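You operate a simulated robot arm through the tools that you are given. There is no shell and no other tool.

You are at the controls of a simulated two-armed robot. One attempt, no reset.

Task
Fill the 40 ML case with oil and put it back.
Fine: the printed amount, on the yellow plate, 10 ML a stroke, none spilt; swing the spout aside again.
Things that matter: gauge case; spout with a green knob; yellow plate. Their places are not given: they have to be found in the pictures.

The check looks at the end state, three seconds after you hand in, the way a careful person would. Anything else that was tipped, shoved, dropped, spilled or broken makes it a failure.

Robot
Two 6-joint arms with two-finger parallel grippers on one trunk that stands fixed in place. Base frame: the origin is at the foot of the trunk, x ahead of it, y to its left, z up; the work surface is at about z = 800. Units: mm, degrees, N and s.
The left shoulder is at [280, 185, 1180], the right one opposite. With the tool pointing down near the work surface each hand reaches from about 460 to 900 mm from the base axis, measured 20 degrees to its own side. Payload 1.57 kg a hand.
The TCP of each hand is the grasp point between the finger pads, 30 mm short of the fingertips. In the tool frame z runs along the fingers and y along their closing line. Largest opening 80 mm; finger width 17, thickness 12; the body of the gripper, 40 by 82 mm, starts 80 mm behind the TCP.
Orientation is that of the tool frame in the base frame, as a unit quaternion [w, x, y, z]. With the fingers straight down and closing along the base's y, the tool's x points along the base's -x, its y along +y and its z along -z.

Tools
- The arms move only by the tool send_rows. It takes "left_commands", "right_commands" or both (then of equal length, played together; a hand with none holds still); each is a list of rows, each a list of 7 numbers: the shift along the tool's x, y, z in mm, then the turn, a rotation vector about the tool's x, y, z in degrees, then the opening, from 0 (shut) to 1 (fully open). In form: [[dx, dy, dz, ax, ay, az, gripper], ...]. A call has 1 to 20 rows; each row is the pose to reach, as a shift and turn from the pose commanded when the call began, along the tool's axes at that moment. Rows are played at 5 a second. More than 50 mm and 8.6 degrees between two rows, or a gripper value outside its range, and nothing of the call is played. A pose out of reach is approached as far as the arm can. The call stops where the force on the tool passes 40 N (or 10 N more than at its start, if that is more) or the arm is blocked; 0.2 s more then pass. Each finger travels about 153 mm/s and halts on what it meets, pressing with about 39 N; the grip force reading is that of the motor and also rises with nothing between the fingers. The clock runs only during rows and for 0.2 s after the last one: add rows that repeat a pose to give the fingers time. The reply holds the time, the measured pose of the TCP, the force on the tool along the base axes, the opening and the grip force, in the units named above and with some noise, with the torque about the TCP (base axes, N m) and any sound that the robot's microphone picked up.
- Cameras (640 x 400 px; columns grow to the right, rows downward): "scene" is now at [233.1, -6.3, 1614]; the picture's right is [-0.08, -1.00, 0.00], its down [-0.80, 0.06, -0.60] and it looks along [0.59, -0.04, -0.80] (base axes); focal length 347 px, centre (320, 200). "left" rides on the left gripper at [72, 7, -122] in its tool frame; the picture's right is [-0.09, 1.00, 0.00], its down [-0.84, -0.08, -0.54] and it looks along [-0.54, -0.05, 0.84] (tool axes); focal length 238 px, centre (320, 200). "right" rides on the right gripper at [72, -7, -122] in its tool frame; the picture's right is [0.09, 1.00, 0.00], its down [-0.84, 0.08, -0.54] and it looks along [-0.54, 0.05, 0.84] (tool axes); focal length 238 px, centre (320, 200).
- capture(camera): a new picture of that camera. No time passes.
- move_column(by): slides the trunk up (or, below 0, down) by that many mm; the arms and the scene camera ride with it, the base frame stays. It gives what a move gives, with no picture.
- head_to(pan, tilt): turns the head with the scene camera to pan (to the left, within 86 degrees either way) and tilt (down, from -29 to 69), counted from straight ahead of the robot. It gives what a move gives.
- probe_pixels(camera, pixels): there is no depth. For up to 12 entries [column, row, z] of the newest picture of that camera ("zoom" is the newest enlarged one), the place [x, y] in the base frame at which the ray of that pixel passes the height z, good to about 2 mm. No time passes.
- close_up(camera, box): a new picture of the part [left, top, right, bottom] of that camera's present view, enlarged. No time passes.
- sign_off(): hands the job in; it is judged then, once.

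Open the grippers and draw the arms clear of the work before you hand the job in, unless the task says otherwise.

The tools are called by a JSON object that holds its "api" and its "payload". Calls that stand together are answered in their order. send_rows: Moves the arms, as the interface text tells. Its arguments: {"type":"object","properties":{"left_commands":{"type":"array"},"right_commands":{"type":"array"}},"required":[]} The other tools are called the same way: move_column (by) moves the trunk up or down; head_to (pan, tilt) turns the head that bears the scene camera; capture (camera) takes a picture; probe_pixels (camera, pixels) gives the place at which the rays of pixels pass given heights; close_up (camera, box) takes an enlarged picture of a part of a camera's view; sign_off () hands the job in.

At the start:

```text
t: 0.0
left_ee_pos: [558.2, 244.6, 1257.6]
left_tool_rot: [0.0, 0.0, 1.0, -0.001]
left_ft_force: [-0.6, -0.1, 0.5]
left_torque: [0.04, 0.02, -0.01]
left_opening: 80.0
left_gripper_force: 0.1
right_ee_pos: [569.9, -213.0, 1240.2]
right_tool_rot: [-0.001, 0.001, 1.0, 0.0]
right_ft_force: [-0.8, 0.1, 0.3]
right_torque: [-0.01, -0.01, -0.02]
right_opening: 80.0
right_gripper_force: 0.2
trunk travel left (down, up): [-875.0, 115.0]
head pan, tilt (commanded): [-4.3, 53.5]
```

scene: 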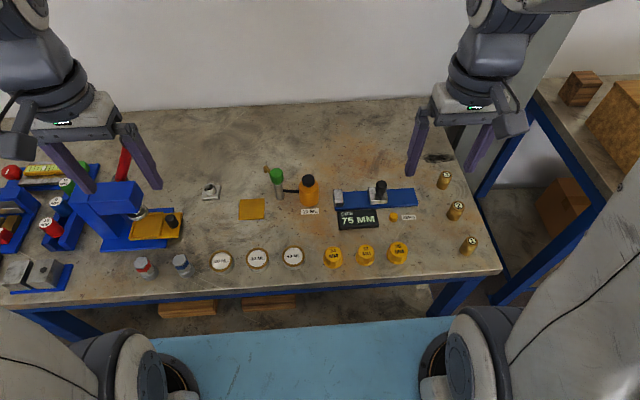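
right: 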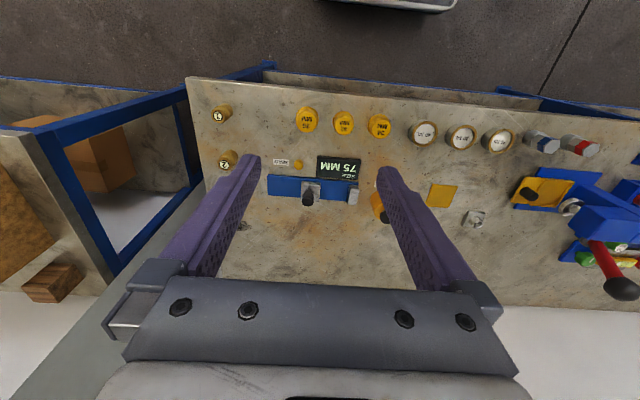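
left: 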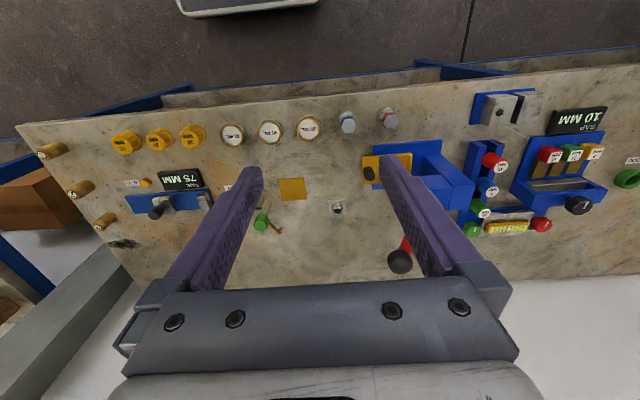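

The scene picture shows three white-faced round cases around (221,262), (257,259), (293,257), a green-knobbed device at (277,180) next to an orange bottle (309,190), and a yellow plate at (251,209). I enlarge these areas to read them.

{"api": "close_up", "payload": {"camera": "scene", "box": [195, 235, 315, 285]}}

{"api": "close_up", "payload": {"camera": "scene", "box": [225, 155, 345, 230]}}

{"api": "close_up", "payload": {"camera": "scene", "box": [315, 165, 495, 275]}}

```text
5.33 times, centred on (255, 260) of scene
```

zoom: 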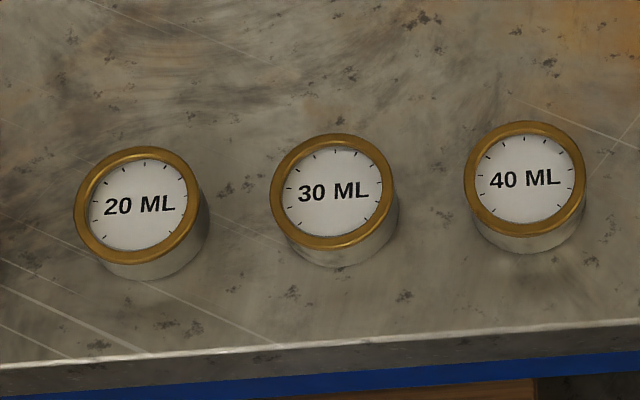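

```text
5.33 times, centred on (285, 192) of scene
```

zoom: 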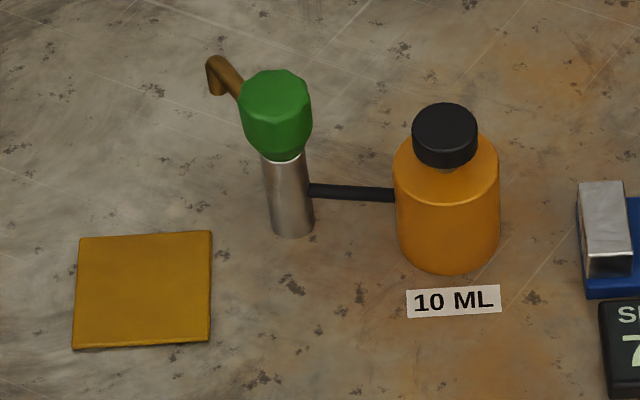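

```text
3.56 times, centred on (405, 220) of scene
```

zoom: 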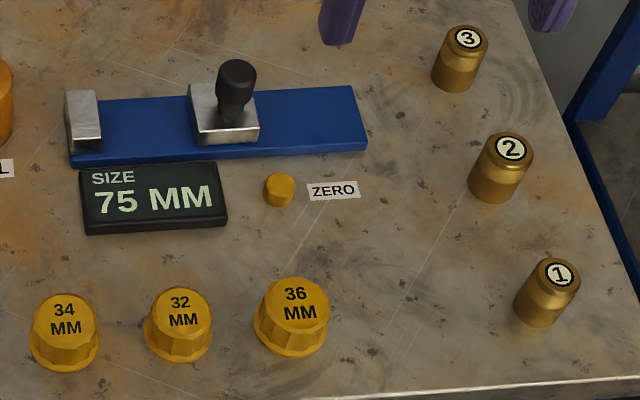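

The 40 ML case is the one at about (293,257); the pump has a chrome post, a green knob and a brown spout pointing away from the plate. I probe positions at several heights.

{"api": "probe_pixels", "payload": {"camera": "scene", "pixels": [[293, 257, 800], [293, 257, 825], [257, 259, 825], [221, 262, 825], [251, 209, 802], [279, 197, 800], [277, 176, 870], [265, 169, 870], [309, 200, 800], [239, 198, 802], [264, 219, 802], [309, 180, 870]]}}

{"api": "capture", "payload": {"camera": "left"}}

```text
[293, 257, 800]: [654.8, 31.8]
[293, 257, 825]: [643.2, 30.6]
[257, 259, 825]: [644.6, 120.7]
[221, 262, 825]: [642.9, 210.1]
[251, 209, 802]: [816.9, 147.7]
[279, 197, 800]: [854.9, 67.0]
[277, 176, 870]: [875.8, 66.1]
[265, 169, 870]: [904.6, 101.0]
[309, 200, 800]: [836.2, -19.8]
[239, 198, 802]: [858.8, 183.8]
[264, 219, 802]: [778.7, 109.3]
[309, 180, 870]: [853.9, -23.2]
```

```text
taken
```

left: 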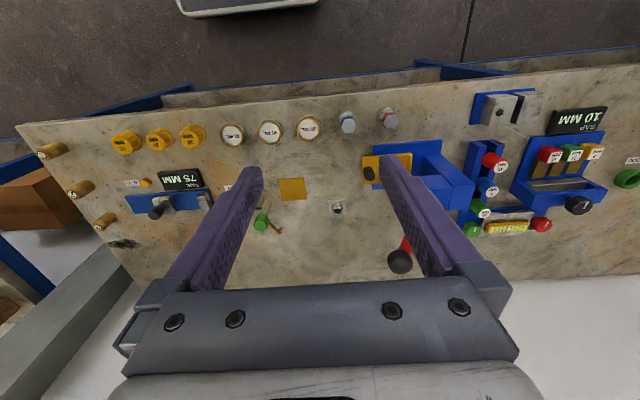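

The plate is centred near (817,147), the pump post near (860,67), and the case near (650,31). I bring the left hand forward and down for a closer wrist-camera look at the pump and plate.

{"api": "send_rows", "payload": {"left_commands": [[-20, -23, 30, 0, 0, 0, 1], [-40, -46, 60, 0, 0, 0, 1], [-60, -69, 90, 0, 0, 0, 1], [-80, -92, 120, 0, 0, 0, 1], [-100, -115, 150, 0, 0, 0, 1], [-112, -125, 170, 0, 0, 0, 1], [-112, -125, 170, 0, 0, 0, 1]]}}

{"api": "capture", "payload": {"camera": "left"}}

{"api": "capture", "payload": {"camera": "scene"}}

```text
t: 1.6
left_ee_pos: [668.1, 120.8, 1087.5]
left_tool_rot: [0.0, -0.001, 1.0, -0.001]
left_ft_force: [0.6, 0.2, 0.3]
left_torque: [-0.03, -0.03, 0.03]
left_opening: 79.9
left_gripper_force: 0.1
right_ee_pos: [570.2, -213.6, 1238.5]
right_tool_rot: [0.0, 0.001, 1.0, 0.0]
right_ft_force: [0.3, -0.3, -0.7]
right_torque: [0.0, -0.01, -0.01]
right_opening: 80.0
right_gripper_force: 0.1
trunk travel left (down, up): [-875.0, 115.0]
head pan, tilt (commanded): [-4.3, 53.5]
```

```text
taken
```

left: 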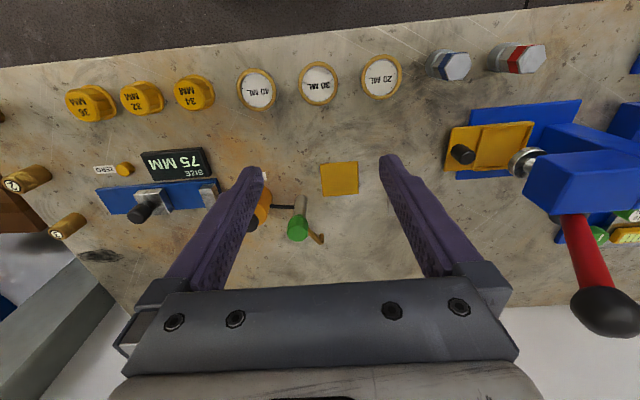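

```text
taken
```

scene: 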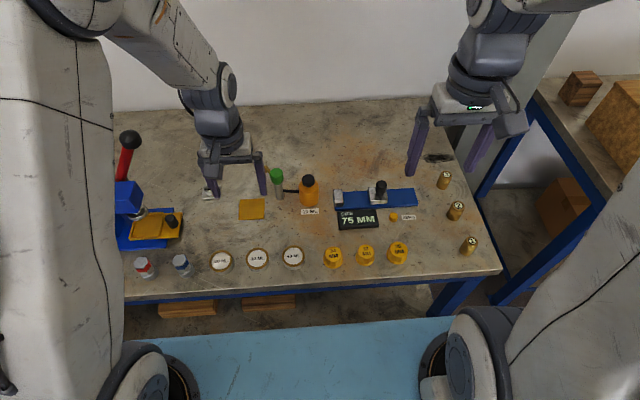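

{"api": "close_up", "payload": {"camera": "left", "box": [230, 130, 390, 260]}}

{"api": "close_up", "payload": {"camera": "left", "box": [220, 40, 420, 130]}}

{"api": "probe_pixels", "payload": {"camera": "left", "pixels": [[322, 165, 802], [357, 162, 802], [323, 195, 802], [359, 192, 802], [301, 200, 800], [298, 229, 870], [298, 229, 890], [320, 241, 870], [320, 241, 850], [258, 91, 825], [258, 91, 800], [265, 215, 870]]}}

```text
3.08 times, centred on (310, 195) of left
```

zoom: 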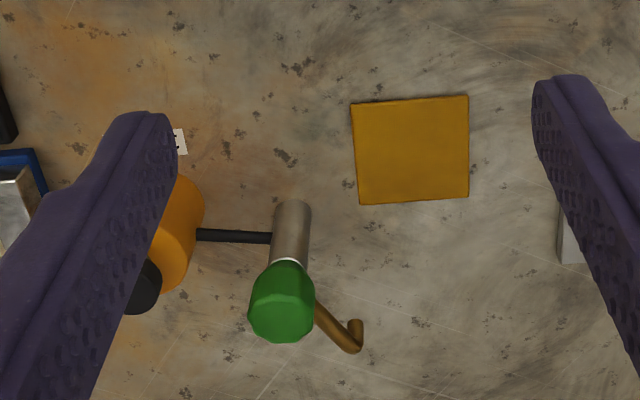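

```text
3.20 times, centred on (320, 85) of left
```

zoom: 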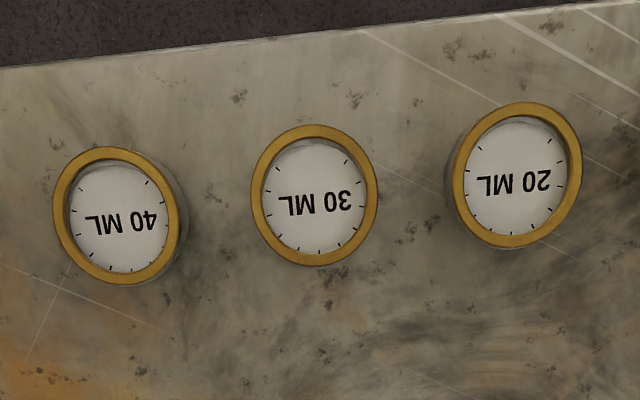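

```text
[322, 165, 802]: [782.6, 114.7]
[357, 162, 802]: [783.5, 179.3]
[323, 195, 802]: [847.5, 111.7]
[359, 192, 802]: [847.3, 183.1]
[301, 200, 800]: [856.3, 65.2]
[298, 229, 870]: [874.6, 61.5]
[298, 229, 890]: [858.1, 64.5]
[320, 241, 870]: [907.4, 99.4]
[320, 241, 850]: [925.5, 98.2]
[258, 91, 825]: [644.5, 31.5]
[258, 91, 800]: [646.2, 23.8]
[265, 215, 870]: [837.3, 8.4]
```

The cases are shallow open cups with brass rims; the plate spans x 783–847, y 113–181, and the knob is near (858,65,890). I move the left hand closer over the pump for a precise look at the spout.

{"api": "send_rows", "payload": {"left_commands": [[-30, -12, 20, 0, 0, 0, 1], [-60, -25, 40, 0, 0, 0, 1], [-90, -37, 60, 0, 0, 0, 1], [-111, -49, 84, 0, 0, 0, 1], [-111, -49, 84, 0, 0, 0, 1]]}}

{"api": "capture", "payload": {"camera": "left"}}

{"api": "close_up", "payload": {"camera": "left", "box": [220, 120, 420, 245]}}

```text
t: 2.8
left_ee_pos: [780.7, 69.3, 1003.2]
left_tool_rot: [0.0, -0.001, 1.0, 0.001]
left_ft_force: [0.6, 1.0, -0.5]
left_torque: [-0.02, 0.0, 0.0]
left_opening: 80.5
left_gripper_force: 0.1
right_ee_pos: [570.9, -212.9, 1238.5]
right_tool_rot: [0.0, -0.001, 1.0, 0.0]
right_ft_force: [-0.2, 0.0, 0.0]
right_torque: [0.01, 0.0, 0.01]
right_opening: 79.9
right_gripper_force: 0.0
trunk travel left (down, up): [-875.0, 115.0]
head pan, tilt (commanded): [-4.3, 53.5]
```

```text
taken
```

left: 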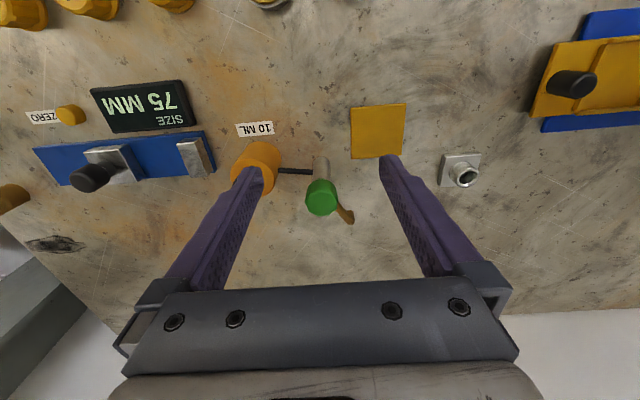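

```text
3.20 times, centred on (320, 182) of left
```

zoom: 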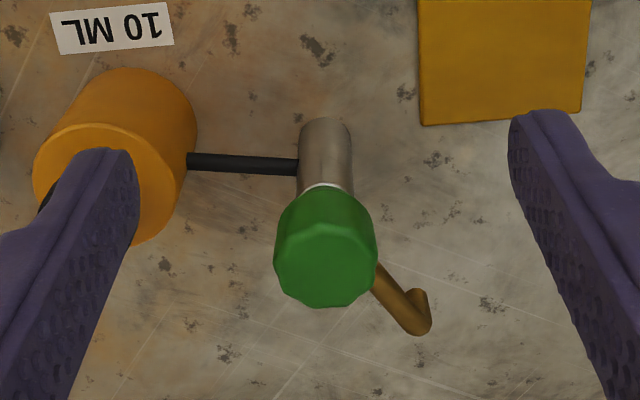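

The zoomed view shows the post, knob (top face about (325,265)) and a bent spout ending near (418,300) in the zoom. I probe these at plausible heights to get spout length.

{"api": "probe_pixels", "payload": {"camera": "zoom", "pixels": [[325, 122, 800], [328, 188, 870], [325, 265, 900], [325, 265, 910], [418, 300, 850], [418, 300, 860], [418, 300, 870], [418, 300, 880], [424, 122, 802], [582, 108, 802], [405, 330, 880], [276, 262, 895]]}}

{"api": "probe_pixels", "payload": {"camera": "left", "pixels": [[351, 108, 802], [405, 104, 802], [353, 158, 802], [403, 153, 802]]}}

{"api": "close_up", "payload": {"camera": "scene", "box": [225, 145, 325, 225]}}

```text
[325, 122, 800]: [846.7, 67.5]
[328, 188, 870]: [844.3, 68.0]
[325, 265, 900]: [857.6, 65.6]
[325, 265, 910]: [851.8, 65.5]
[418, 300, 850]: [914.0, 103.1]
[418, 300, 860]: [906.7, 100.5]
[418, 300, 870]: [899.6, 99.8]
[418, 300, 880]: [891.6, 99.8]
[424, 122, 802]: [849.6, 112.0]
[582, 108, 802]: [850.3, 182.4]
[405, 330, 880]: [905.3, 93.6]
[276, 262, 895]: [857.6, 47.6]
```

```text
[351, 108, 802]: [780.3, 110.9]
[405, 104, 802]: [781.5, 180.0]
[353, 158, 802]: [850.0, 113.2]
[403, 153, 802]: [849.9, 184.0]
```

```text
5.00 times, centred on (275, 185) of scene
```

zoom: 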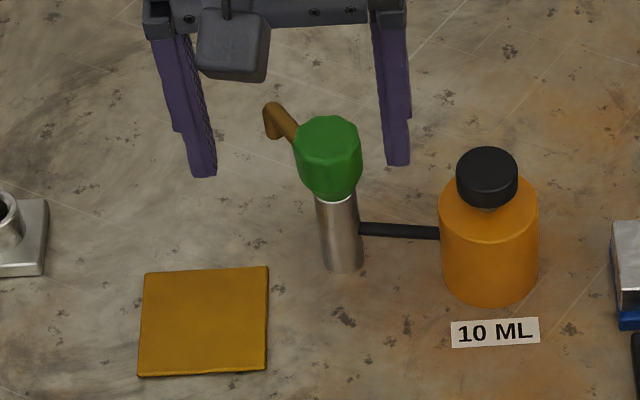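

I compare the same spout tip in the scene zoom (about (270,136)) with the wrist result to pin down its height.

{"api": "probe_pixels", "payload": {"camera": "zoom", "pixels": [[270, 137, 840], [270, 137, 850], [270, 137, 860], [270, 137, 870], [270, 137, 880], [273, 105, 870], [273, 105, 880], [273, 105, 890], [329, 148, 900], [328, 120, 900], [340, 268, 800], [336, 195, 870]]}}

{"api": "probe_pixels", "payload": {"camera": "left", "pixels": [[351, 212, 840], [351, 212, 850], [351, 212, 860], [351, 212, 870], [351, 212, 880], [347, 224, 870], [347, 224, 880], [347, 224, 890]]}}

```text
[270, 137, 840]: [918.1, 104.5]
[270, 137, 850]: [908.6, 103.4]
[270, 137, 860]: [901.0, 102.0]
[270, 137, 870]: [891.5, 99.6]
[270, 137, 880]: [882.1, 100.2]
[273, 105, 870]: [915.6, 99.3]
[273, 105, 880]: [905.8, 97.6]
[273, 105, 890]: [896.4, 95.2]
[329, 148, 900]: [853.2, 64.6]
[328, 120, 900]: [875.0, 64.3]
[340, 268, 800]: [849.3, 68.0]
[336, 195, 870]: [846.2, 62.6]
```

```text
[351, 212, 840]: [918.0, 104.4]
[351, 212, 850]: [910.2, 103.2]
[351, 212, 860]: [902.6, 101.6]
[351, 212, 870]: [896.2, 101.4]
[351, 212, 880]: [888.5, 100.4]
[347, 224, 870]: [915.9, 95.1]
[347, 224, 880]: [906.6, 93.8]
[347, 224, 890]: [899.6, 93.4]
```

Rays agree around z≈845–855, with the nozzle reaching roughly 60–65 mm from the post axis. For a surer height I tilt the left hand so its camera looks nearly level at the pump from the front.

{"api": "send_rows", "payload": {"left_commands": [[20, 3, 10, 0, -8, 0, 1], [40, 6, 20, 0, -16, 0, 1], [60, 9, 32, 0, -24, 0, 1], [72, 12, 44, 0, -32, 0, 1], [81, 15, 53, 0, -40, 0, 1], [81, 15, 53, 0, -40, 0, 1]]}}

{"api": "capture", "payload": {"camera": "left"}}

{"api": "close_up", "payload": {"camera": "left", "box": [220, 100, 420, 225]}}

```text
t: 4.2
left_ee_pos: [727.6, 88.8, 967.7]
left_tool_rot: [0.302, -0.021, 0.952, 0.045]
left_ft_force: [1.0, -5.4, -0.8]
left_torque: [0.4, 0.06, 0.26]
left_opening: 80.1
left_gripper_force: 0.0
left hand out of reach, approached as far as the arm can: row 2, 3, 4, 5, 6
right_ee_pos: [570.9, -213.7, 1239.7]
right_tool_rot: [0.0, 0.0, 1.0, -0.001]
right_ft_force: [0.0, 0.0, -0.1]
right_torque: [0.02, 0.01, 0.01]
right_opening: 79.8
right_gripper_force: 0.1
trunk travel left (down, up): [-875.0, 115.0]
head pan, tilt (commanded): [-4.3, 53.5]
```

```text
taken
```

left: 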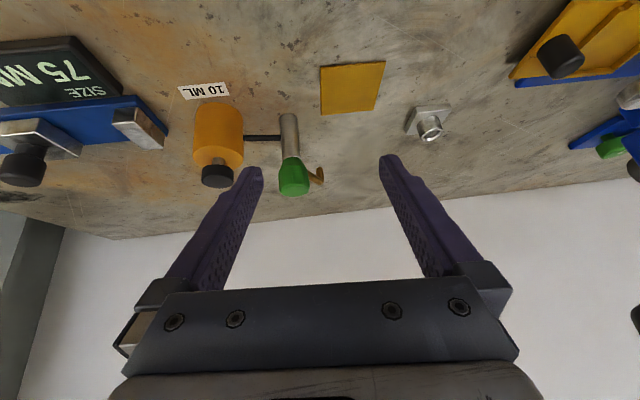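

```text
3.20 times, centred on (320, 162) of left
```

zoom: 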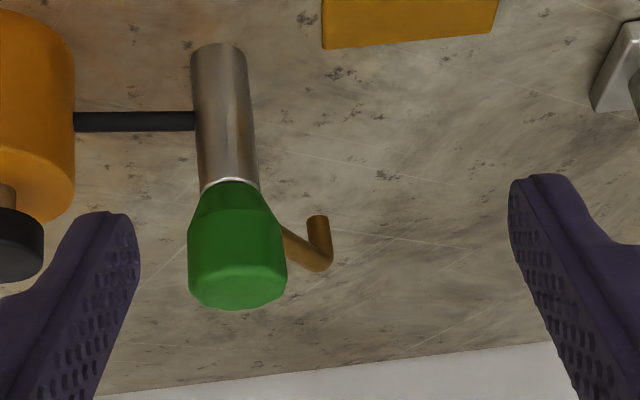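

This lower view shows the nozzle end at zoom (318,218), its bend at (320,266), and the knob from (232,182) to (238,305). I probe these for the height intersection.

{"api": "probe_pixels", "payload": {"camera": "zoom", "pixels": [[318, 218, 830], [318, 218, 840], [318, 218, 850], [318, 218, 860], [322, 262, 860], [322, 262, 870], [322, 262, 880], [232, 183, 860], [232, 183, 870], [238, 298, 900], [238, 298, 910], [220, 46, 800]]}}

```text
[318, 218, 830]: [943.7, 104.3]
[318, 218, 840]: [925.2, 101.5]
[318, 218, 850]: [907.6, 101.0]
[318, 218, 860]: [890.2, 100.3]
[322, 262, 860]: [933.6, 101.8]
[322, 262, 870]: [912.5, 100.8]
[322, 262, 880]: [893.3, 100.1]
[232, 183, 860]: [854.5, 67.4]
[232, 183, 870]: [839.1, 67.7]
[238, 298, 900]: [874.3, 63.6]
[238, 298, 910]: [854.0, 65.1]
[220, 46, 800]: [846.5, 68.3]
```

The rays intersect at about (908,102,850) for the nozzle tip, so its reach from the post axis (858,66) is about 62 mm; the knob spans about z 862–908. I turn the hand upright again.

{"api": "send_rows", "payload": {"left_commands": [[0, 0, 0, 0, 8, 0, 1], [0, 0, 0, 0, 16, 0, 1], [0, 0, 0, 0, 24, 0, 1], [0, 0, 0, 0, 32, 0, 1], [0, 0, 0, 0, 40, 0, 1], [0, 0, 0, 0, 40, 0, 1]]}}

```text
t: 5.6
left_ee_pos: [728.5, 79.2, 966.4]
left_tool_rot: [-0.041, -0.007, 0.999, 0.026]
left_ft_force: [-0.1, -0.1, -0.1]
left_torque: [0.01, -0.02, 0.01]
left_opening: 80.0
left_gripper_force: 0.0
left hand out of reach, approached as far as the arm can: row 3, 4
right_ee_pos: [570.3, -213.1, 1239.5]
right_tool_rot: [0.0, 0.0, 1.0, 0.001]
right_ft_force: [-0.5, -0.1, 0.5]
right_torque: [0.01, 0.01, -0.01]
right_opening: 79.9
right_gripper_force: 0.0
trunk travel left (down, up): [-875.0, 115.0]
head pan, tilt (commanded): [-4.3, 53.5]
```

The commanded pose ended slightly tilted ([-0.041,-0.007,0.999,0.026]); I correct with a small turn of (3.0,-4.7,0.8) degrees while holding position.

{"api": "send_rows", "payload": {"left_commands": [[0, 0, 0, 3.0, -4.7, 0.8, 1], [0, 0, 0, 3.0, -4.7, 0.8, 1]]}}

```text
t: 6.2
left_ee_pos: [728.8, 78.0, 966.2]
left_tool_rot: [0.001, -0.001, 1.0, 0.0]
left_ft_force: [-0.7, -0.4, 0.1]
left_torque: [0.01, -0.03, 0.03]
left_opening: 79.9
left_gripper_force: 0.0
right_ee_pos: [570.3, -213.0, 1239.2]
right_tool_rot: [0.0, 0.0, 1.0, 0.0]
right_ft_force: [0.4, -0.4, 0.6]
right_torque: [0.0, -0.01, 0.03]
right_opening: 80.2
right_gripper_force: 0.0
trunk travel left (down, up): [-875.0, 115.0]
head pan, tilt (commanded): [-4.3, 53.5]
```

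The hand is upright again at (729,78,966). I move back to about (585,40,970) to look at the 40 ML case up close.

{"api": "send_rows", "payload": {"left_commands": [[40, -10, 0, 0, 0, 0, 1], [80, -20, 0, 0, 0, 0, 1], [120, -30, -2, 0, 0, 0, 1], [144, -38, -4, 0, 0, 0, 1], [144, -38, -4, 0, 0, 0, 1]]}}

{"api": "capture", "payload": {"camera": "left"}}

{"api": "close_up", "payload": {"camera": "left", "box": [240, 100, 400, 200]}}

```text
t: 7.4
left_ee_pos: [584.3, 41.3, 972.8]
left_tool_rot: [0.003, -0.001, 1.0, 0.0]
left_ft_force: [-0.1, -1.2, -0.3]
left_torque: [0.01, -0.01, -0.02]
left_opening: 80.0
left_gripper_force: 0.0
right_ee_pos: [571.2, -212.4, 1238.8]
right_tool_rot: [-0.001, 0.0, 1.0, 0.0]
right_ft_force: [0.7, 0.1, -0.6]
right_torque: [0.02, 0.0, 0.01]
right_opening: 80.0
right_gripper_force: 0.1
trunk travel left (down, up): [-875.0, 115.0]
head pan, tilt (commanded): [-4.3, 53.5]
```

```text
taken
```

left: 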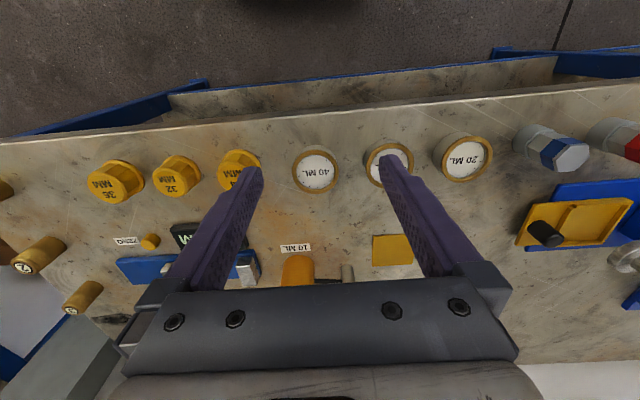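

```text
4.00 times, centred on (320, 150) of left
```

zoom: 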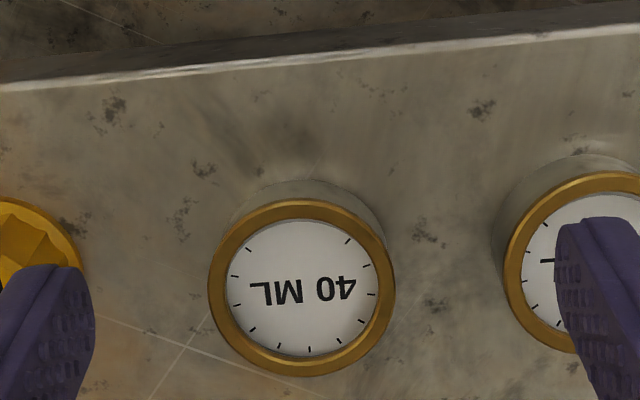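

The 40 ML case fills the zoom: rim from column 209 to 396 and row 200 to 377, base edge near (310,181). I probe the edges at candidate heights.

{"api": "probe_pixels", "payload": {"camera": "zoom", "pixels": [[209, 288, 825], [396, 288, 825], [302, 200, 825], [302, 377, 825], [302, 288, 825], [302, 288, 820], [302, 288, 830], [310, 181, 800], [227, 288, 825], [379, 288, 825], [383, 235, 800], [240, 210, 800]]}}

{"api": "close_up", "payload": {"camera": "scene", "box": [263, 235, 327, 275]}}

```text
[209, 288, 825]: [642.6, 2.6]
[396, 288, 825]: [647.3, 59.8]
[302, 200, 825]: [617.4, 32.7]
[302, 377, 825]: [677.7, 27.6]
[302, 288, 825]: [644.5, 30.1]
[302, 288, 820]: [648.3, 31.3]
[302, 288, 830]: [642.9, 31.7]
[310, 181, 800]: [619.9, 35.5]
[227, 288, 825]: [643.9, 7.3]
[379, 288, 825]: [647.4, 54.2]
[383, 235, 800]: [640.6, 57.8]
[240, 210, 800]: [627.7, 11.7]
```

```text
10.00 times, centred on (295, 255) of scene
```

zoom: 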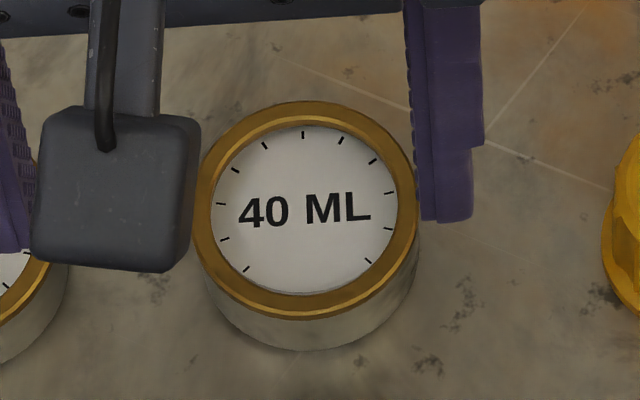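

The rim looks centred near (646,31) with diameter ~58. I cross-check using the scene zoom edges.

{"api": "probe_pixels", "payload": {"camera": "zoom", "pixels": [[193, 205, 825], [418, 212, 825], [303, 100, 825], [308, 320, 825], [310, 350, 800], [303, 100, 820], [308, 320, 820], [305, 210, 825], [305, 212, 815], [303, 124, 820], [305, 295, 820]]}}

```text
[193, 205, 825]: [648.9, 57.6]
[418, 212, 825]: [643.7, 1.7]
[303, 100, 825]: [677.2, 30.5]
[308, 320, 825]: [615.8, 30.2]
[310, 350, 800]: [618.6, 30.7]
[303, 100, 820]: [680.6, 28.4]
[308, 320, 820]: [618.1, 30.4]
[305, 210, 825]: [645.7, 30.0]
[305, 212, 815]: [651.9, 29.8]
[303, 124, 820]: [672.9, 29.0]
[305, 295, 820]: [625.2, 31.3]
```

All views agree: case centre about (646.5,30.5), diameter ~58, height ~25. I move the open left hand above it to z≈880 and check alignment before descending.

{"api": "send_rows", "payload": {"left_commands": [[-20, -4, 15, 0, 0, 0, 1], [-45, -8, 35, 0, 0, 0, 1], [-62, -11, 55, 0, 0, 0, 1], [-62, -11, 75, 0, 0, 0, 1], [-62, -11, 93, 0, 0, 0, 1], [-62, -11, 93, 0, 0, 0, 1]]}}

{"api": "capture", "payload": {"camera": "left"}}

{"api": "close_up", "payload": {"camera": "scene", "box": [245, 210, 341, 270]}}

```text
t: 8.8
left_ee_pos: [646.5, 30.7, 876.6]
left_tool_rot: [0.002, 0.0, 1.0, 0.0]
left_ft_force: [-0.1, 0.0, 0.2]
left_torque: [0.0, 0.02, 0.01]
left_opening: 80.4
left_gripper_force: 0.1
right_ee_pos: [570.3, -211.9, 1238.9]
right_tool_rot: [0.0, -0.001, 1.0, 0.0]
right_ft_force: [0.3, -0.5, -0.5]
right_torque: [-0.02, 0.02, -0.02]
right_opening: 79.8
right_gripper_force: 0.0
trunk travel left (down, up): [-875.0, 115.0]
head pan, tilt (commanded): [-4.3, 53.5]
```

```text
taken
```

left: 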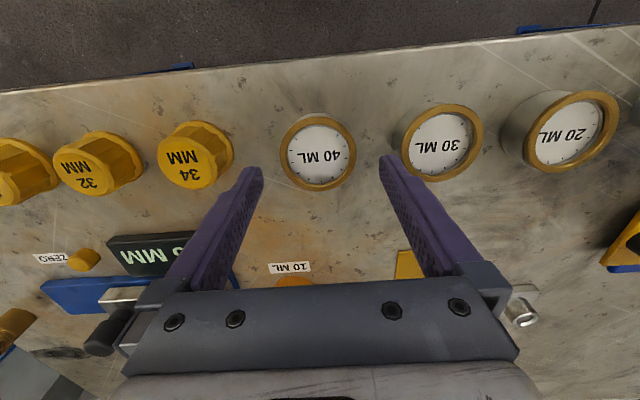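

```text
6.67 times, centred on (293, 240) of scene
```

zoom: 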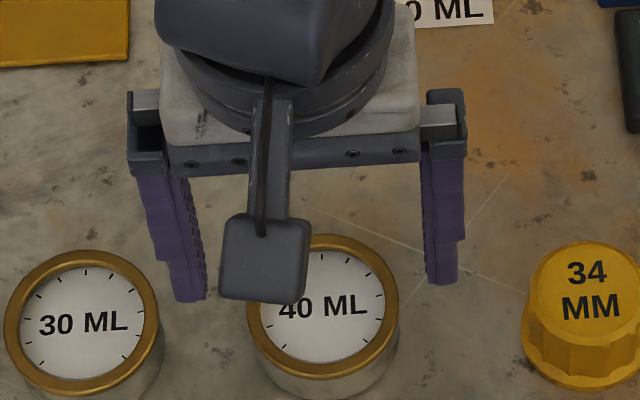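

Hand is at (646.5,30.7,876.6); the rim centre appears at (318,151) in the left picture. I verify it by probing before the descent.

{"api": "probe_pixels", "payload": {"camera": "left", "pixels": [[281, 153, 825], [356, 150, 825], [317, 113, 825], [319, 191, 825], [318, 152, 825]]}}

```text
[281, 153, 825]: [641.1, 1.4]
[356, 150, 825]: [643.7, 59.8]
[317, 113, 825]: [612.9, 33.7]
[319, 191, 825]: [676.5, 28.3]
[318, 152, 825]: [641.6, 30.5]
```

The centre stays within 1–2 mm of the hand, so I descend 41 mm (fingertips to about z 806), pausing open.

{"api": "send_rows", "payload": {"left_commands": [[0, 0, 10, 0, 0, 0, 1], [0, 0, 20, 0, 0, 0, 1], [0, 0, 30, 0, 0, 0, 1], [0, 0, 36, 0, 0, 0, 1], [0, 0, 41, 0, 0, 0, 1], [0, 0, 41, 0, 0, 0, 1]]}}

{"api": "capture", "payload": {"camera": "left"}}

```text
t: 10.2
left_ee_pos: [646.5, 29.6, 837.6]
left_tool_rot: [0.002, -0.001, 1.0, 0.001]
left_ft_force: [-0.7, -0.1, 0.6]
left_torque: [-0.04, 0.01, 0.0]
left_opening: 79.9
left_gripper_force: 0.1
right_ee_pos: [570.8, -213.3, 1238.9]
right_tool_rot: [0.0, 0.0, 1.0, -0.001]
right_ft_force: [0.9, -0.2, 0.7]
right_torque: [-0.01, -0.01, 0.01]
right_opening: 80.0
right_gripper_force: 0.0
trunk travel left (down, up): [-875.0, 115.0]
head pan, tilt (commanded): [-4.3, 53.5]
```

```text
taken
```

left: 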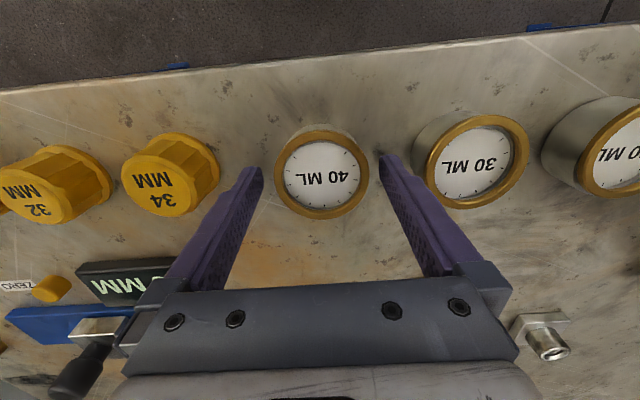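

The fingers straddle the case symmetrically (tips at columns 255 and 388, case centre 322). I close gently onto it.

{"api": "send_rows", "payload": {"left_commands": [[0, 0, 0, 0, 0, 0, 0.88], [0, 0, 0, 0, 0, 0, 0.8], [0, 0, 0, 0, 0, 0, 0.74], [0, 0, 0, 0, 0, 0, 0.68], [0, 0, 0, 0, 0, 0, 0.6], [0, 0, 0, 0, 0, 0, 0.6], [0, 0, 0, 0, 0, 0, 0.6]]}}

{"api": "capture", "payload": {"camera": "left"}}

```text
t: 11.8
left_ee_pos: [647.7, 28.9, 838.2]
left_tool_rot: [0.002, 0.0, 1.0, 0.0]
left_ft_force: [-0.6, -1.8, 1.5]
left_torque: [-0.16, -0.02, -0.01]
left_opening: 54.6
left_gripper_force: 38.8
right_ee_pos: [572.9, -212.4, 1239.4]
right_tool_rot: [-0.001, 0.0, 1.0, 0.0]
right_ft_force: [-0.1, 0.0, 0.6]
right_torque: [-0.04, 0.03, 0.03]
right_opening: 80.1
right_gripper_force: 0.1
trunk travel left (down, up): [-875.0, 115.0]
head pan, tilt (commanded): [-4.3, 53.5]
```

```text
taken
```

left: 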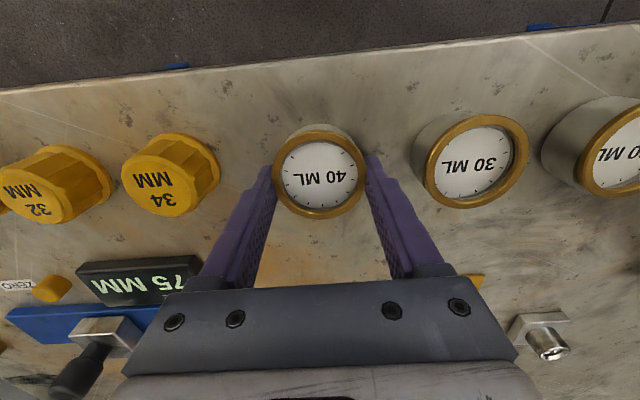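

The grip reads 54.6 mm opening at 38.8 N, so the case is held. I lift it 62 mm and carry it towards the plate at (823,135).

{"api": "send_rows", "payload": {"left_commands": [[0, 0, -15, 0, 0, 0, 0.6], [0, 0, -35, 0, 0, 0, 0.6], [0, 0, -62, 0, 0, 0, 0.6], [-25, 18, -62, 0, 0, 0, 0.6], [-55, 38, -62, 0, 0, 0, 0.6], [-85, 58, -62, 0, 0, 0, 0.6], [-115, 78, -62, 0, 0, 0, 0.6], [-145, 95, -62, 0, 0, 0, 0.6], [-165, 104, -62, 0, 0, 0, 0.6], [-175.3, 106, -62, 0, 0, 0, 0.6], [-175.3, 106, -62, 0, 0, 0, 0.6]]}}

{"api": "capture", "payload": {"camera": "left"}}

{"api": "close_up", "payload": {"camera": "scene", "box": [210, 140, 338, 220]}}

```text
t: 14.2
left_ee_pos: [823.6, 136.1, 900.5]
left_tool_rot: [0.001, -0.001, 1.0, 0.002]
left_ft_force: [0.7, 0.3, -0.9]
left_torque: [0.01, -0.02, -0.05]
left_opening: 54.8
left_gripper_force: 39.6
right_ee_pos: [571.0, -212.9, 1239.2]
right_tool_rot: [0.0, -0.001, 1.0, -0.001]
right_ft_force: [0.0, 0.4, 0.2]
right_torque: [-0.01, 0.05, 0.03]
right_opening: 80.0
right_gripper_force: 0.1
trunk travel left (down, up): [-875.0, 115.0]
head pan, tilt (commanded): [-4.3, 53.5]
```

```text
taken
```

left: 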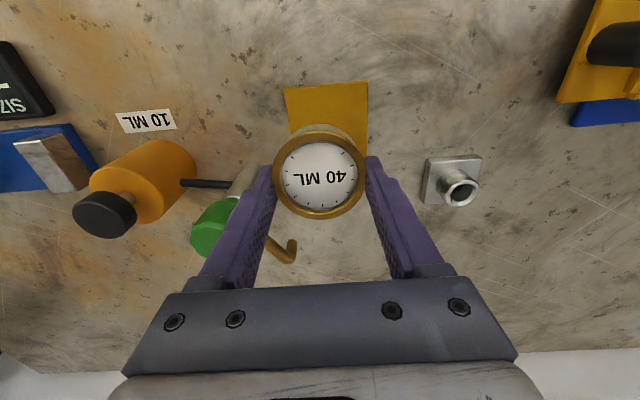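

```text
5.00 times, centred on (274, 180) of scene
```

zoom: 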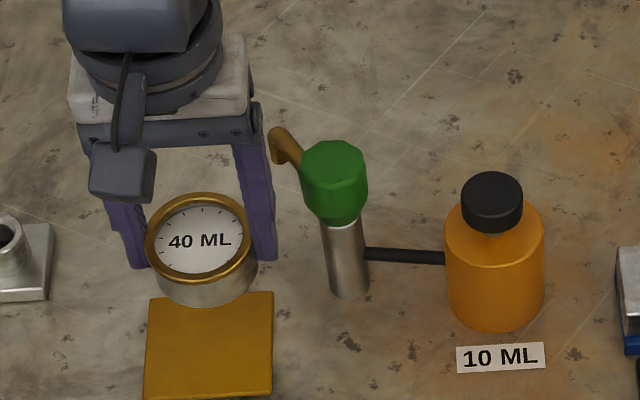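

The case hangs level over the back half of the plate, clear of the spout. I lower it most of the way (55 mm), then check force in small steps.

{"api": "send_rows", "payload": {"left_commands": [[0, 1, 15, 0, 0, 0, 0.6], [0, 0, 30, 0, 0, 0, 0.6], [0, 0, 45, 0, 0, 0, 0.6], [0, 0, 54, 0, 0, 0, 0.6], [0, 0, 54, 0, 0, 0, 0.6]]}}

{"api": "capture", "payload": {"camera": "left"}}

{"api": "close_up", "payload": {"camera": "scene", "box": [210, 160, 306, 220]}}

```text
t: 15.4
left_ee_pos: [823.5, 135.6, 846.5]
left_tool_rot: [0.002, -0.002, 1.0, 0.001]
left_ft_force: [0.1, -0.5, -2.0]
left_torque: [0.0, 0.01, 0.0]
left_opening: 54.9
left_gripper_force: 39.1
right_ee_pos: [570.2, -212.7, 1239.8]
right_tool_rot: [0.0, 0.0, 1.0, 0.0]
right_ft_force: [-0.2, -0.1, 0.3]
right_torque: [0.01, 0.06, 0.0]
right_opening: 80.1
right_gripper_force: 0.1
trunk travel left (down, up): [-875.0, 115.0]
head pan, tilt (commanded): [-4.3, 53.5]
```

```text
taken
```

left: 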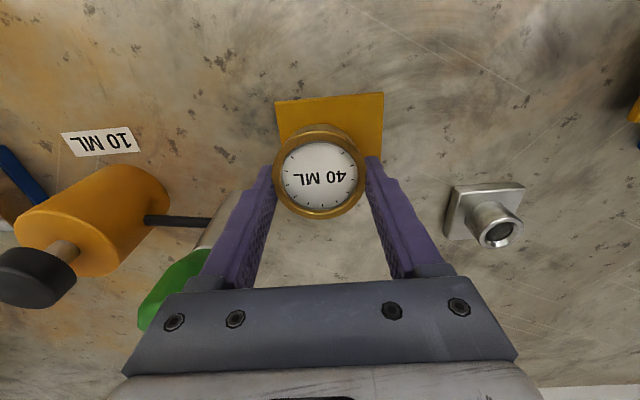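

```text
6.67 times, centred on (258, 190) of scene
```

zoom: 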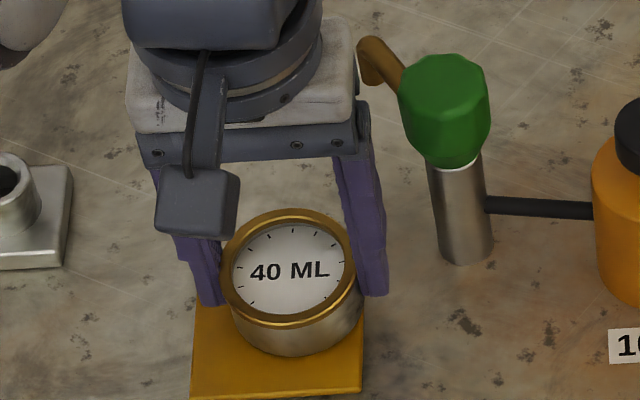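

The case hovers a few mm above the plate (z 846.5). I lower in 1 mm steps to about 842 and read the force.

{"api": "send_rows", "payload": {"left_commands": [[0, 0, 1, 0, 0, 0, 0.6], [0, 0, 2, 0, 0, 0, 0.6], [0, 0, 3, 0, 0, 0, 0.6], [0, 0, 4, 0, 0, 0, 0.6], [0, 0, 4, 0, 0, 0, 0.6]]}}

```text
t: 16.6
left_ee_pos: [824.1, 136.2, 841.5]
left_tool_rot: [0.002, -0.001, 1.0, 0.001]
left_ft_force: [-0.1, -0.1, -2.0]
left_torque: [0.0, 0.01, -0.01]
left_opening: 54.9
left_gripper_force: 38.9
right_ee_pos: [570.1, -212.2, 1238.8]
right_tool_rot: [0.0, 0.0, 1.0, 0.001]
right_ft_force: [0.1, 0.0, 0.3]
right_torque: [0.01, 0.05, 0.0]
right_opening: 79.7
right_gripper_force: 0.0
trunk travel left (down, up): [-875.0, 115.0]
head pan, tilt (commanded): [-4.3, 53.5]
```

No contact yet (force still −2 N, the case's weight). I go down another 3 mm in 0.5–1 mm steps.

{"api": "send_rows", "payload": {"left_commands": [[0, 0, 0.7, 0, 0, 0, 0.6], [0, 0, 1.4, 0, 0, 0, 0.6], [0, 0, 1.4, 0, 0, 0, 0.6]]}}

```text
t: 17.4
left_ee_pos: [822.7, 136.0, 843.2]
left_tool_rot: [0.002, -0.001, 1.0, 0.0]
left_ft_force: [-1.8, -0.5, 5.9]
left_torque: [-0.11, 0.2, -0.01]
left_opening: 54.7
left_gripper_force: 39.2
right_ee_pos: [571.5, -212.9, 1240.1]
right_tool_rot: [0.0, 0.0, 1.0, 0.0]
right_ft_force: [0.2, 0.3, -0.3]
right_torque: [-0.03, 0.02, -0.02]
right_opening: 80.0
right_gripper_force: 0.1
trunk travel left (down, up): [-875.0, 115.0]
head pan, tilt (commanded): [-4.3, 53.5]
```

Force rose to +5.9 N, so the case sits on the plate. I open to 0.86 to release it, then look.

{"api": "send_rows", "payload": {"left_commands": [[0, 0, 0, 0, 0, 0, 0.7], [0, 0, 0, 0, 0, 0, 0.76], [0, 0, 0, 0, 0, 0, 0.86], [0, 0, 0, 0, 0, 0, 0.86]]}}

{"api": "capture", "payload": {"camera": "left"}}

```text
t: 18.4
left_ee_pos: [822.5, 135.8, 840.5]
left_tool_rot: [0.001, -0.001, 1.0, 0.001]
left_ft_force: [0.0, 0.4, -0.1]
left_torque: [-0.01, -0.03, -0.02]
left_opening: 68.7
left_gripper_force: 0.1
right_ee_pos: [570.9, -213.3, 1239.0]
right_tool_rot: [0.0, 0.0, 1.0, 0.0]
right_ft_force: [0.0, 0.3, -0.1]
right_torque: [0.0, -0.01, 0.02]
right_opening: 79.9
right_gripper_force: 0.1
trunk travel left (down, up): [-875.0, 115.0]
head pan, tilt (commanded): [-4.3, 53.5]
```

```text
taken
```

left: 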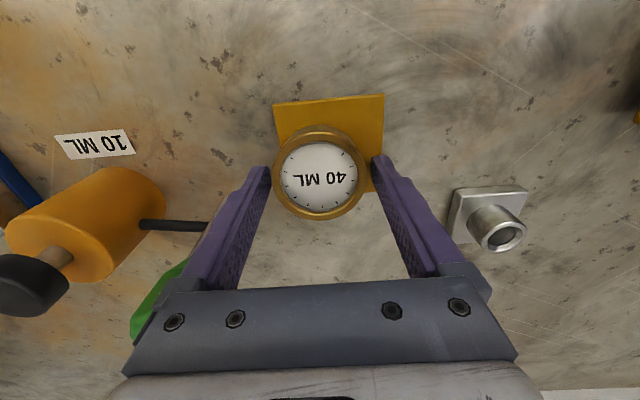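

The case is free of the fingers and stands on the plate. I raise the hand straight up to about z 985 and look again.

{"api": "send_rows", "payload": {"left_commands": [[0, 0, -10, 0, 0, 0, 0.86], [0, 0, -30, 0, 0, 0, 0.86], [0, 0, -60, 0, 0, 0, 0.86], [0, 0, -95, 0, 0, 0, 0.86], [0, 0, -130, 0, 0, 0, 0.86], [0, 0, -145, 0, 0, 0, 1], [0, 0, -145, 0, 0, 0, 1]]}}

{"api": "capture", "payload": {"camera": "left"}}

{"api": "close_up", "payload": {"camera": "scene", "box": [210, 150, 322, 220]}}

```text
t: 20.0
left_ee_pos: [820.9, 134.3, 983.9]
left_tool_rot: [0.002, 0.0, 1.0, 0.001]
left_ft_force: [0.1, 0.3, -0.6]
left_torque: [0.03, -0.01, 0.02]
left_opening: 80.1
left_gripper_force: 0.0
right_ee_pos: [571.0, -211.8, 1238.7]
right_tool_rot: [0.0, 0.0, 1.0, 0.0]
right_ft_force: [0.0, -0.4, -0.2]
right_torque: [0.02, 0.02, 0.02]
right_opening: 80.1
right_gripper_force: 0.1
trunk travel left (down, up): [-875.0, 115.0]
head pan, tilt (commanded): [-4.3, 53.5]
```

```text
taken
```

left: 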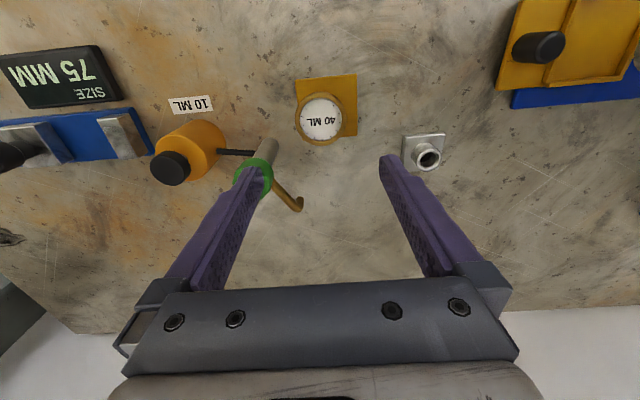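

```text
5.71 times, centred on (266, 185) of scene
```

zoom: 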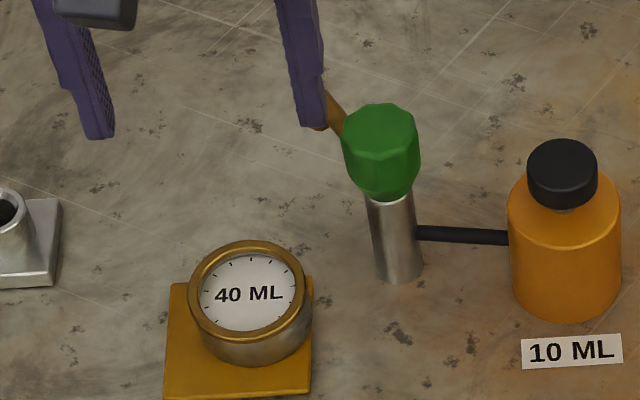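

The case stands on the plate. I zoom the wrist view on pump, spout and case to refine their positions.

{"api": "close_up", "payload": {"camera": "left", "box": [230, 70, 390, 220]}}

```text
2.67 times, centred on (310, 145) of left
```

zoom: 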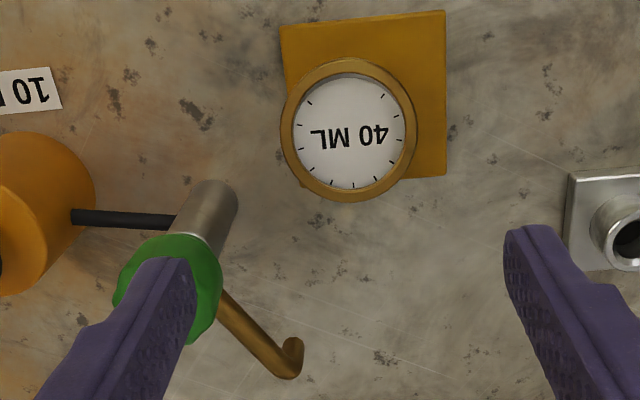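

{"api": "probe_pixels", "payload": {"camera": "zoom", "pixels": [[280, 131, 829], [417, 128, 829], [347, 58, 829], [352, 202, 829], [349, 130, 829], [292, 342, 845], [292, 342, 850], [292, 342, 855], [282, 378, 872], [282, 378, 878], [218, 182, 800], [230, 192, 800]]}}

```text
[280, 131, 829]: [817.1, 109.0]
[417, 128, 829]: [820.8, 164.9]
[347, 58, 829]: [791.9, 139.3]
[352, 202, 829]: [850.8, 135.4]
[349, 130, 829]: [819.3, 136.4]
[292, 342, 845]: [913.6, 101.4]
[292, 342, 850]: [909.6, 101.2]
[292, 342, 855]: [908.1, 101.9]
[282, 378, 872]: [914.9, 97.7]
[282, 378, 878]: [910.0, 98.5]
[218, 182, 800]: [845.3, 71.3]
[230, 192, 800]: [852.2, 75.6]
```

Case centre ≈(821,137); nozzle ≈(910,101.5); axis ≈(858.5,66.5), reach ≈62. I move above the knob, keeping fingertips above z 950, and test the 82° wrist rotation in free air first.

{"api": "send_rows", "payload": {"left_commands": [[-15, -25, 0, 0, 0, 0, 0.8], [-28, -50, 0, 0, 0, 0, 0.65], [-37.6, -67.8, 0, 0, 0, 0, 0.65], [-37.6, -67.8, 0, 0, 0, 0, 0.65]]}}

{"api": "capture", "payload": {"camera": "left"}}

{"api": "close_up", "payload": {"camera": "scene", "box": [225, 140, 337, 210]}}

```text
t: 21.0
left_ee_pos: [857.2, 67.6, 985.4]
left_tool_rot: [0.002, -0.001, 1.0, 0.001]
left_ft_force: [-0.7, 1.2, 0.4]
left_torque: [0.02, 0.0, 0.01]
left_opening: 51.9
left_gripper_force: 0.0
right_ee_pos: [571.5, -211.7, 1239.2]
right_tool_rot: [0.0, -0.001, 1.0, 0.0]
right_ft_force: [0.3, -0.1, 0.6]
right_torque: [-0.03, -0.01, -0.03]
right_opening: 79.7
right_gripper_force: 0.0
trunk travel left (down, up): [-875.0, 115.0]
head pan, tilt (commanded): [-4.3, 53.5]
```

```text
taken
```

left: 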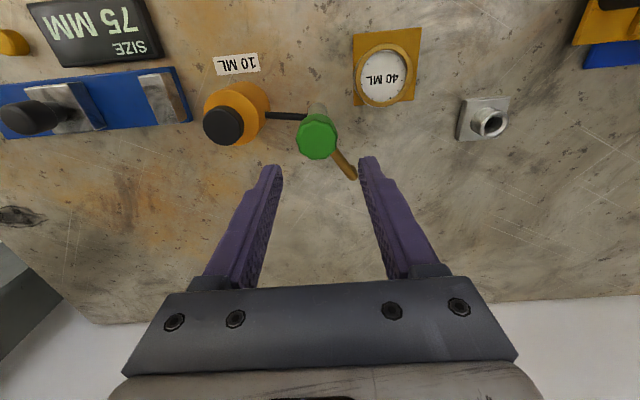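

```text
5.71 times, centred on (281, 175) of scene
```

zoom: 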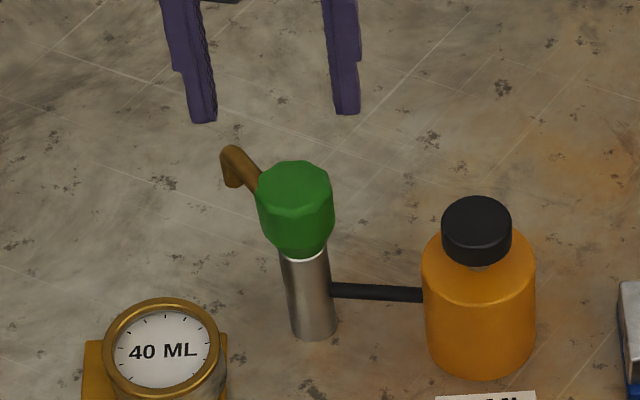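

The hand is above the knob (knob around (316,137) in the left picture). I zoom in to centre on the knob precisely.

{"api": "close_up", "payload": {"camera": "left", "box": [270, 80, 370, 190]}}

```text
3.64 times, centred on (320, 135) of left
```

zoom: 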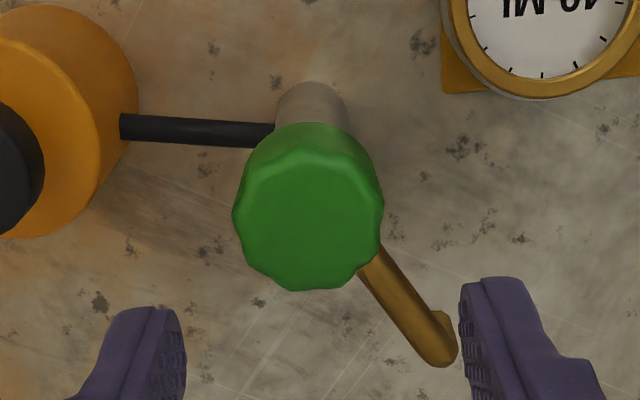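

{"api": "probe_pixels", "payload": {"camera": "zoom", "pixels": [[234, 213, 900], [383, 205, 900], [310, 290, 908], [308, 160, 908], [309, 222, 908], [309, 222, 900], [309, 85, 800], [440, 310, 850], [432, 365, 878], [450, 350, 870]]}}

```text
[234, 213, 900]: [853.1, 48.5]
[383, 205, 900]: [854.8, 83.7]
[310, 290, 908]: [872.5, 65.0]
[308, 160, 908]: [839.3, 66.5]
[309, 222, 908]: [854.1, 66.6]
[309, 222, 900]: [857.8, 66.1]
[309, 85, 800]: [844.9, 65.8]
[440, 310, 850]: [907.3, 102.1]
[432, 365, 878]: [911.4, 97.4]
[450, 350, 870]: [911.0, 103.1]
```

The knob centre is about (857,66) with 35 mm diameter. I test rotating the wrist −82° about the tool axis here in free air, then rotate back.

{"api": "send_rows", "payload": {"left_commands": [[0, -1.5, 0, 0, 0, -8.2, 0.65], [0, -1.5, 0, 0, 0, -16.4, 0.65], [0, -1.5, 0, 0, 0, -24.6, 0.65], [0, -1.5, 0, 0, 0, -32.8, 0.65], [0, -1.5, 0, 0, 0, -41, 0.65], [0, -1.5, 0, 0, 0, -49.2, 0.65], [0, -1.5, 0, 0, 0, -57.4, 0.65], [0, -1.5, 0, 0, 0, -65.6, 0.65], [0, -1.5, 0, 0, 0, -73.8, 0.65], [0, -1.5, 0, 0, 0, -82, 0.65], [0, -1.5, 0, 0, 0, -82, 0.65]]}}

{"api": "capture", "payload": {"camera": "left"}}

{"api": "capture", "payload": {"camera": "scene"}}

```text
t: 23.4
left_ee_pos: [859.3, 66.1, 986.5]
left_tool_rot: [0.001, -0.657, 0.754, 0.0]
left_ft_force: [-0.2, -0.2, -0.8]
left_torque: [-0.03, -0.01, -0.01]
left_opening: 52.0
left_gripper_force: 0.1
right_ee_pos: [571.2, -212.1, 1240.2]
right_tool_rot: [0.0, -0.001, 1.0, 0.0]
right_ft_force: [0.2, 0.7, 0.0]
right_torque: [0.01, 0.04, 0.02]
right_opening: 79.9
right_gripper_force: 0.1
trunk travel left (down, up): [-875.0, 115.0]
head pan, tilt (commanded): [-4.3, 53.5]
```

```text
taken
```

left: 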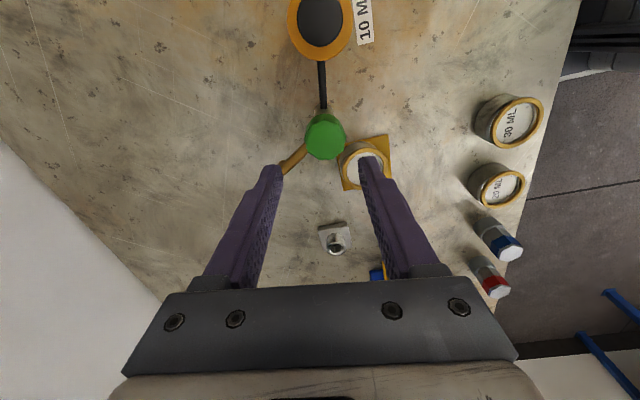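

```text
taken
```

scene: 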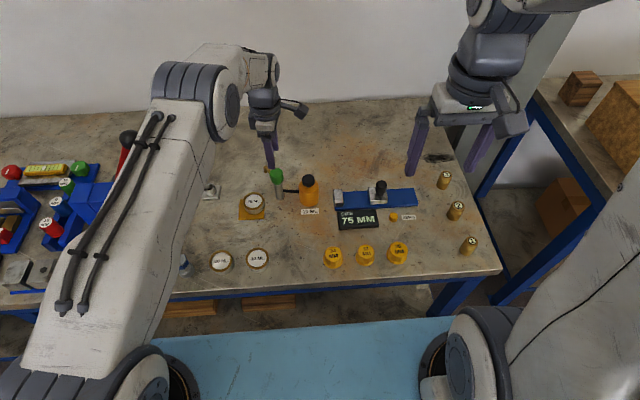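

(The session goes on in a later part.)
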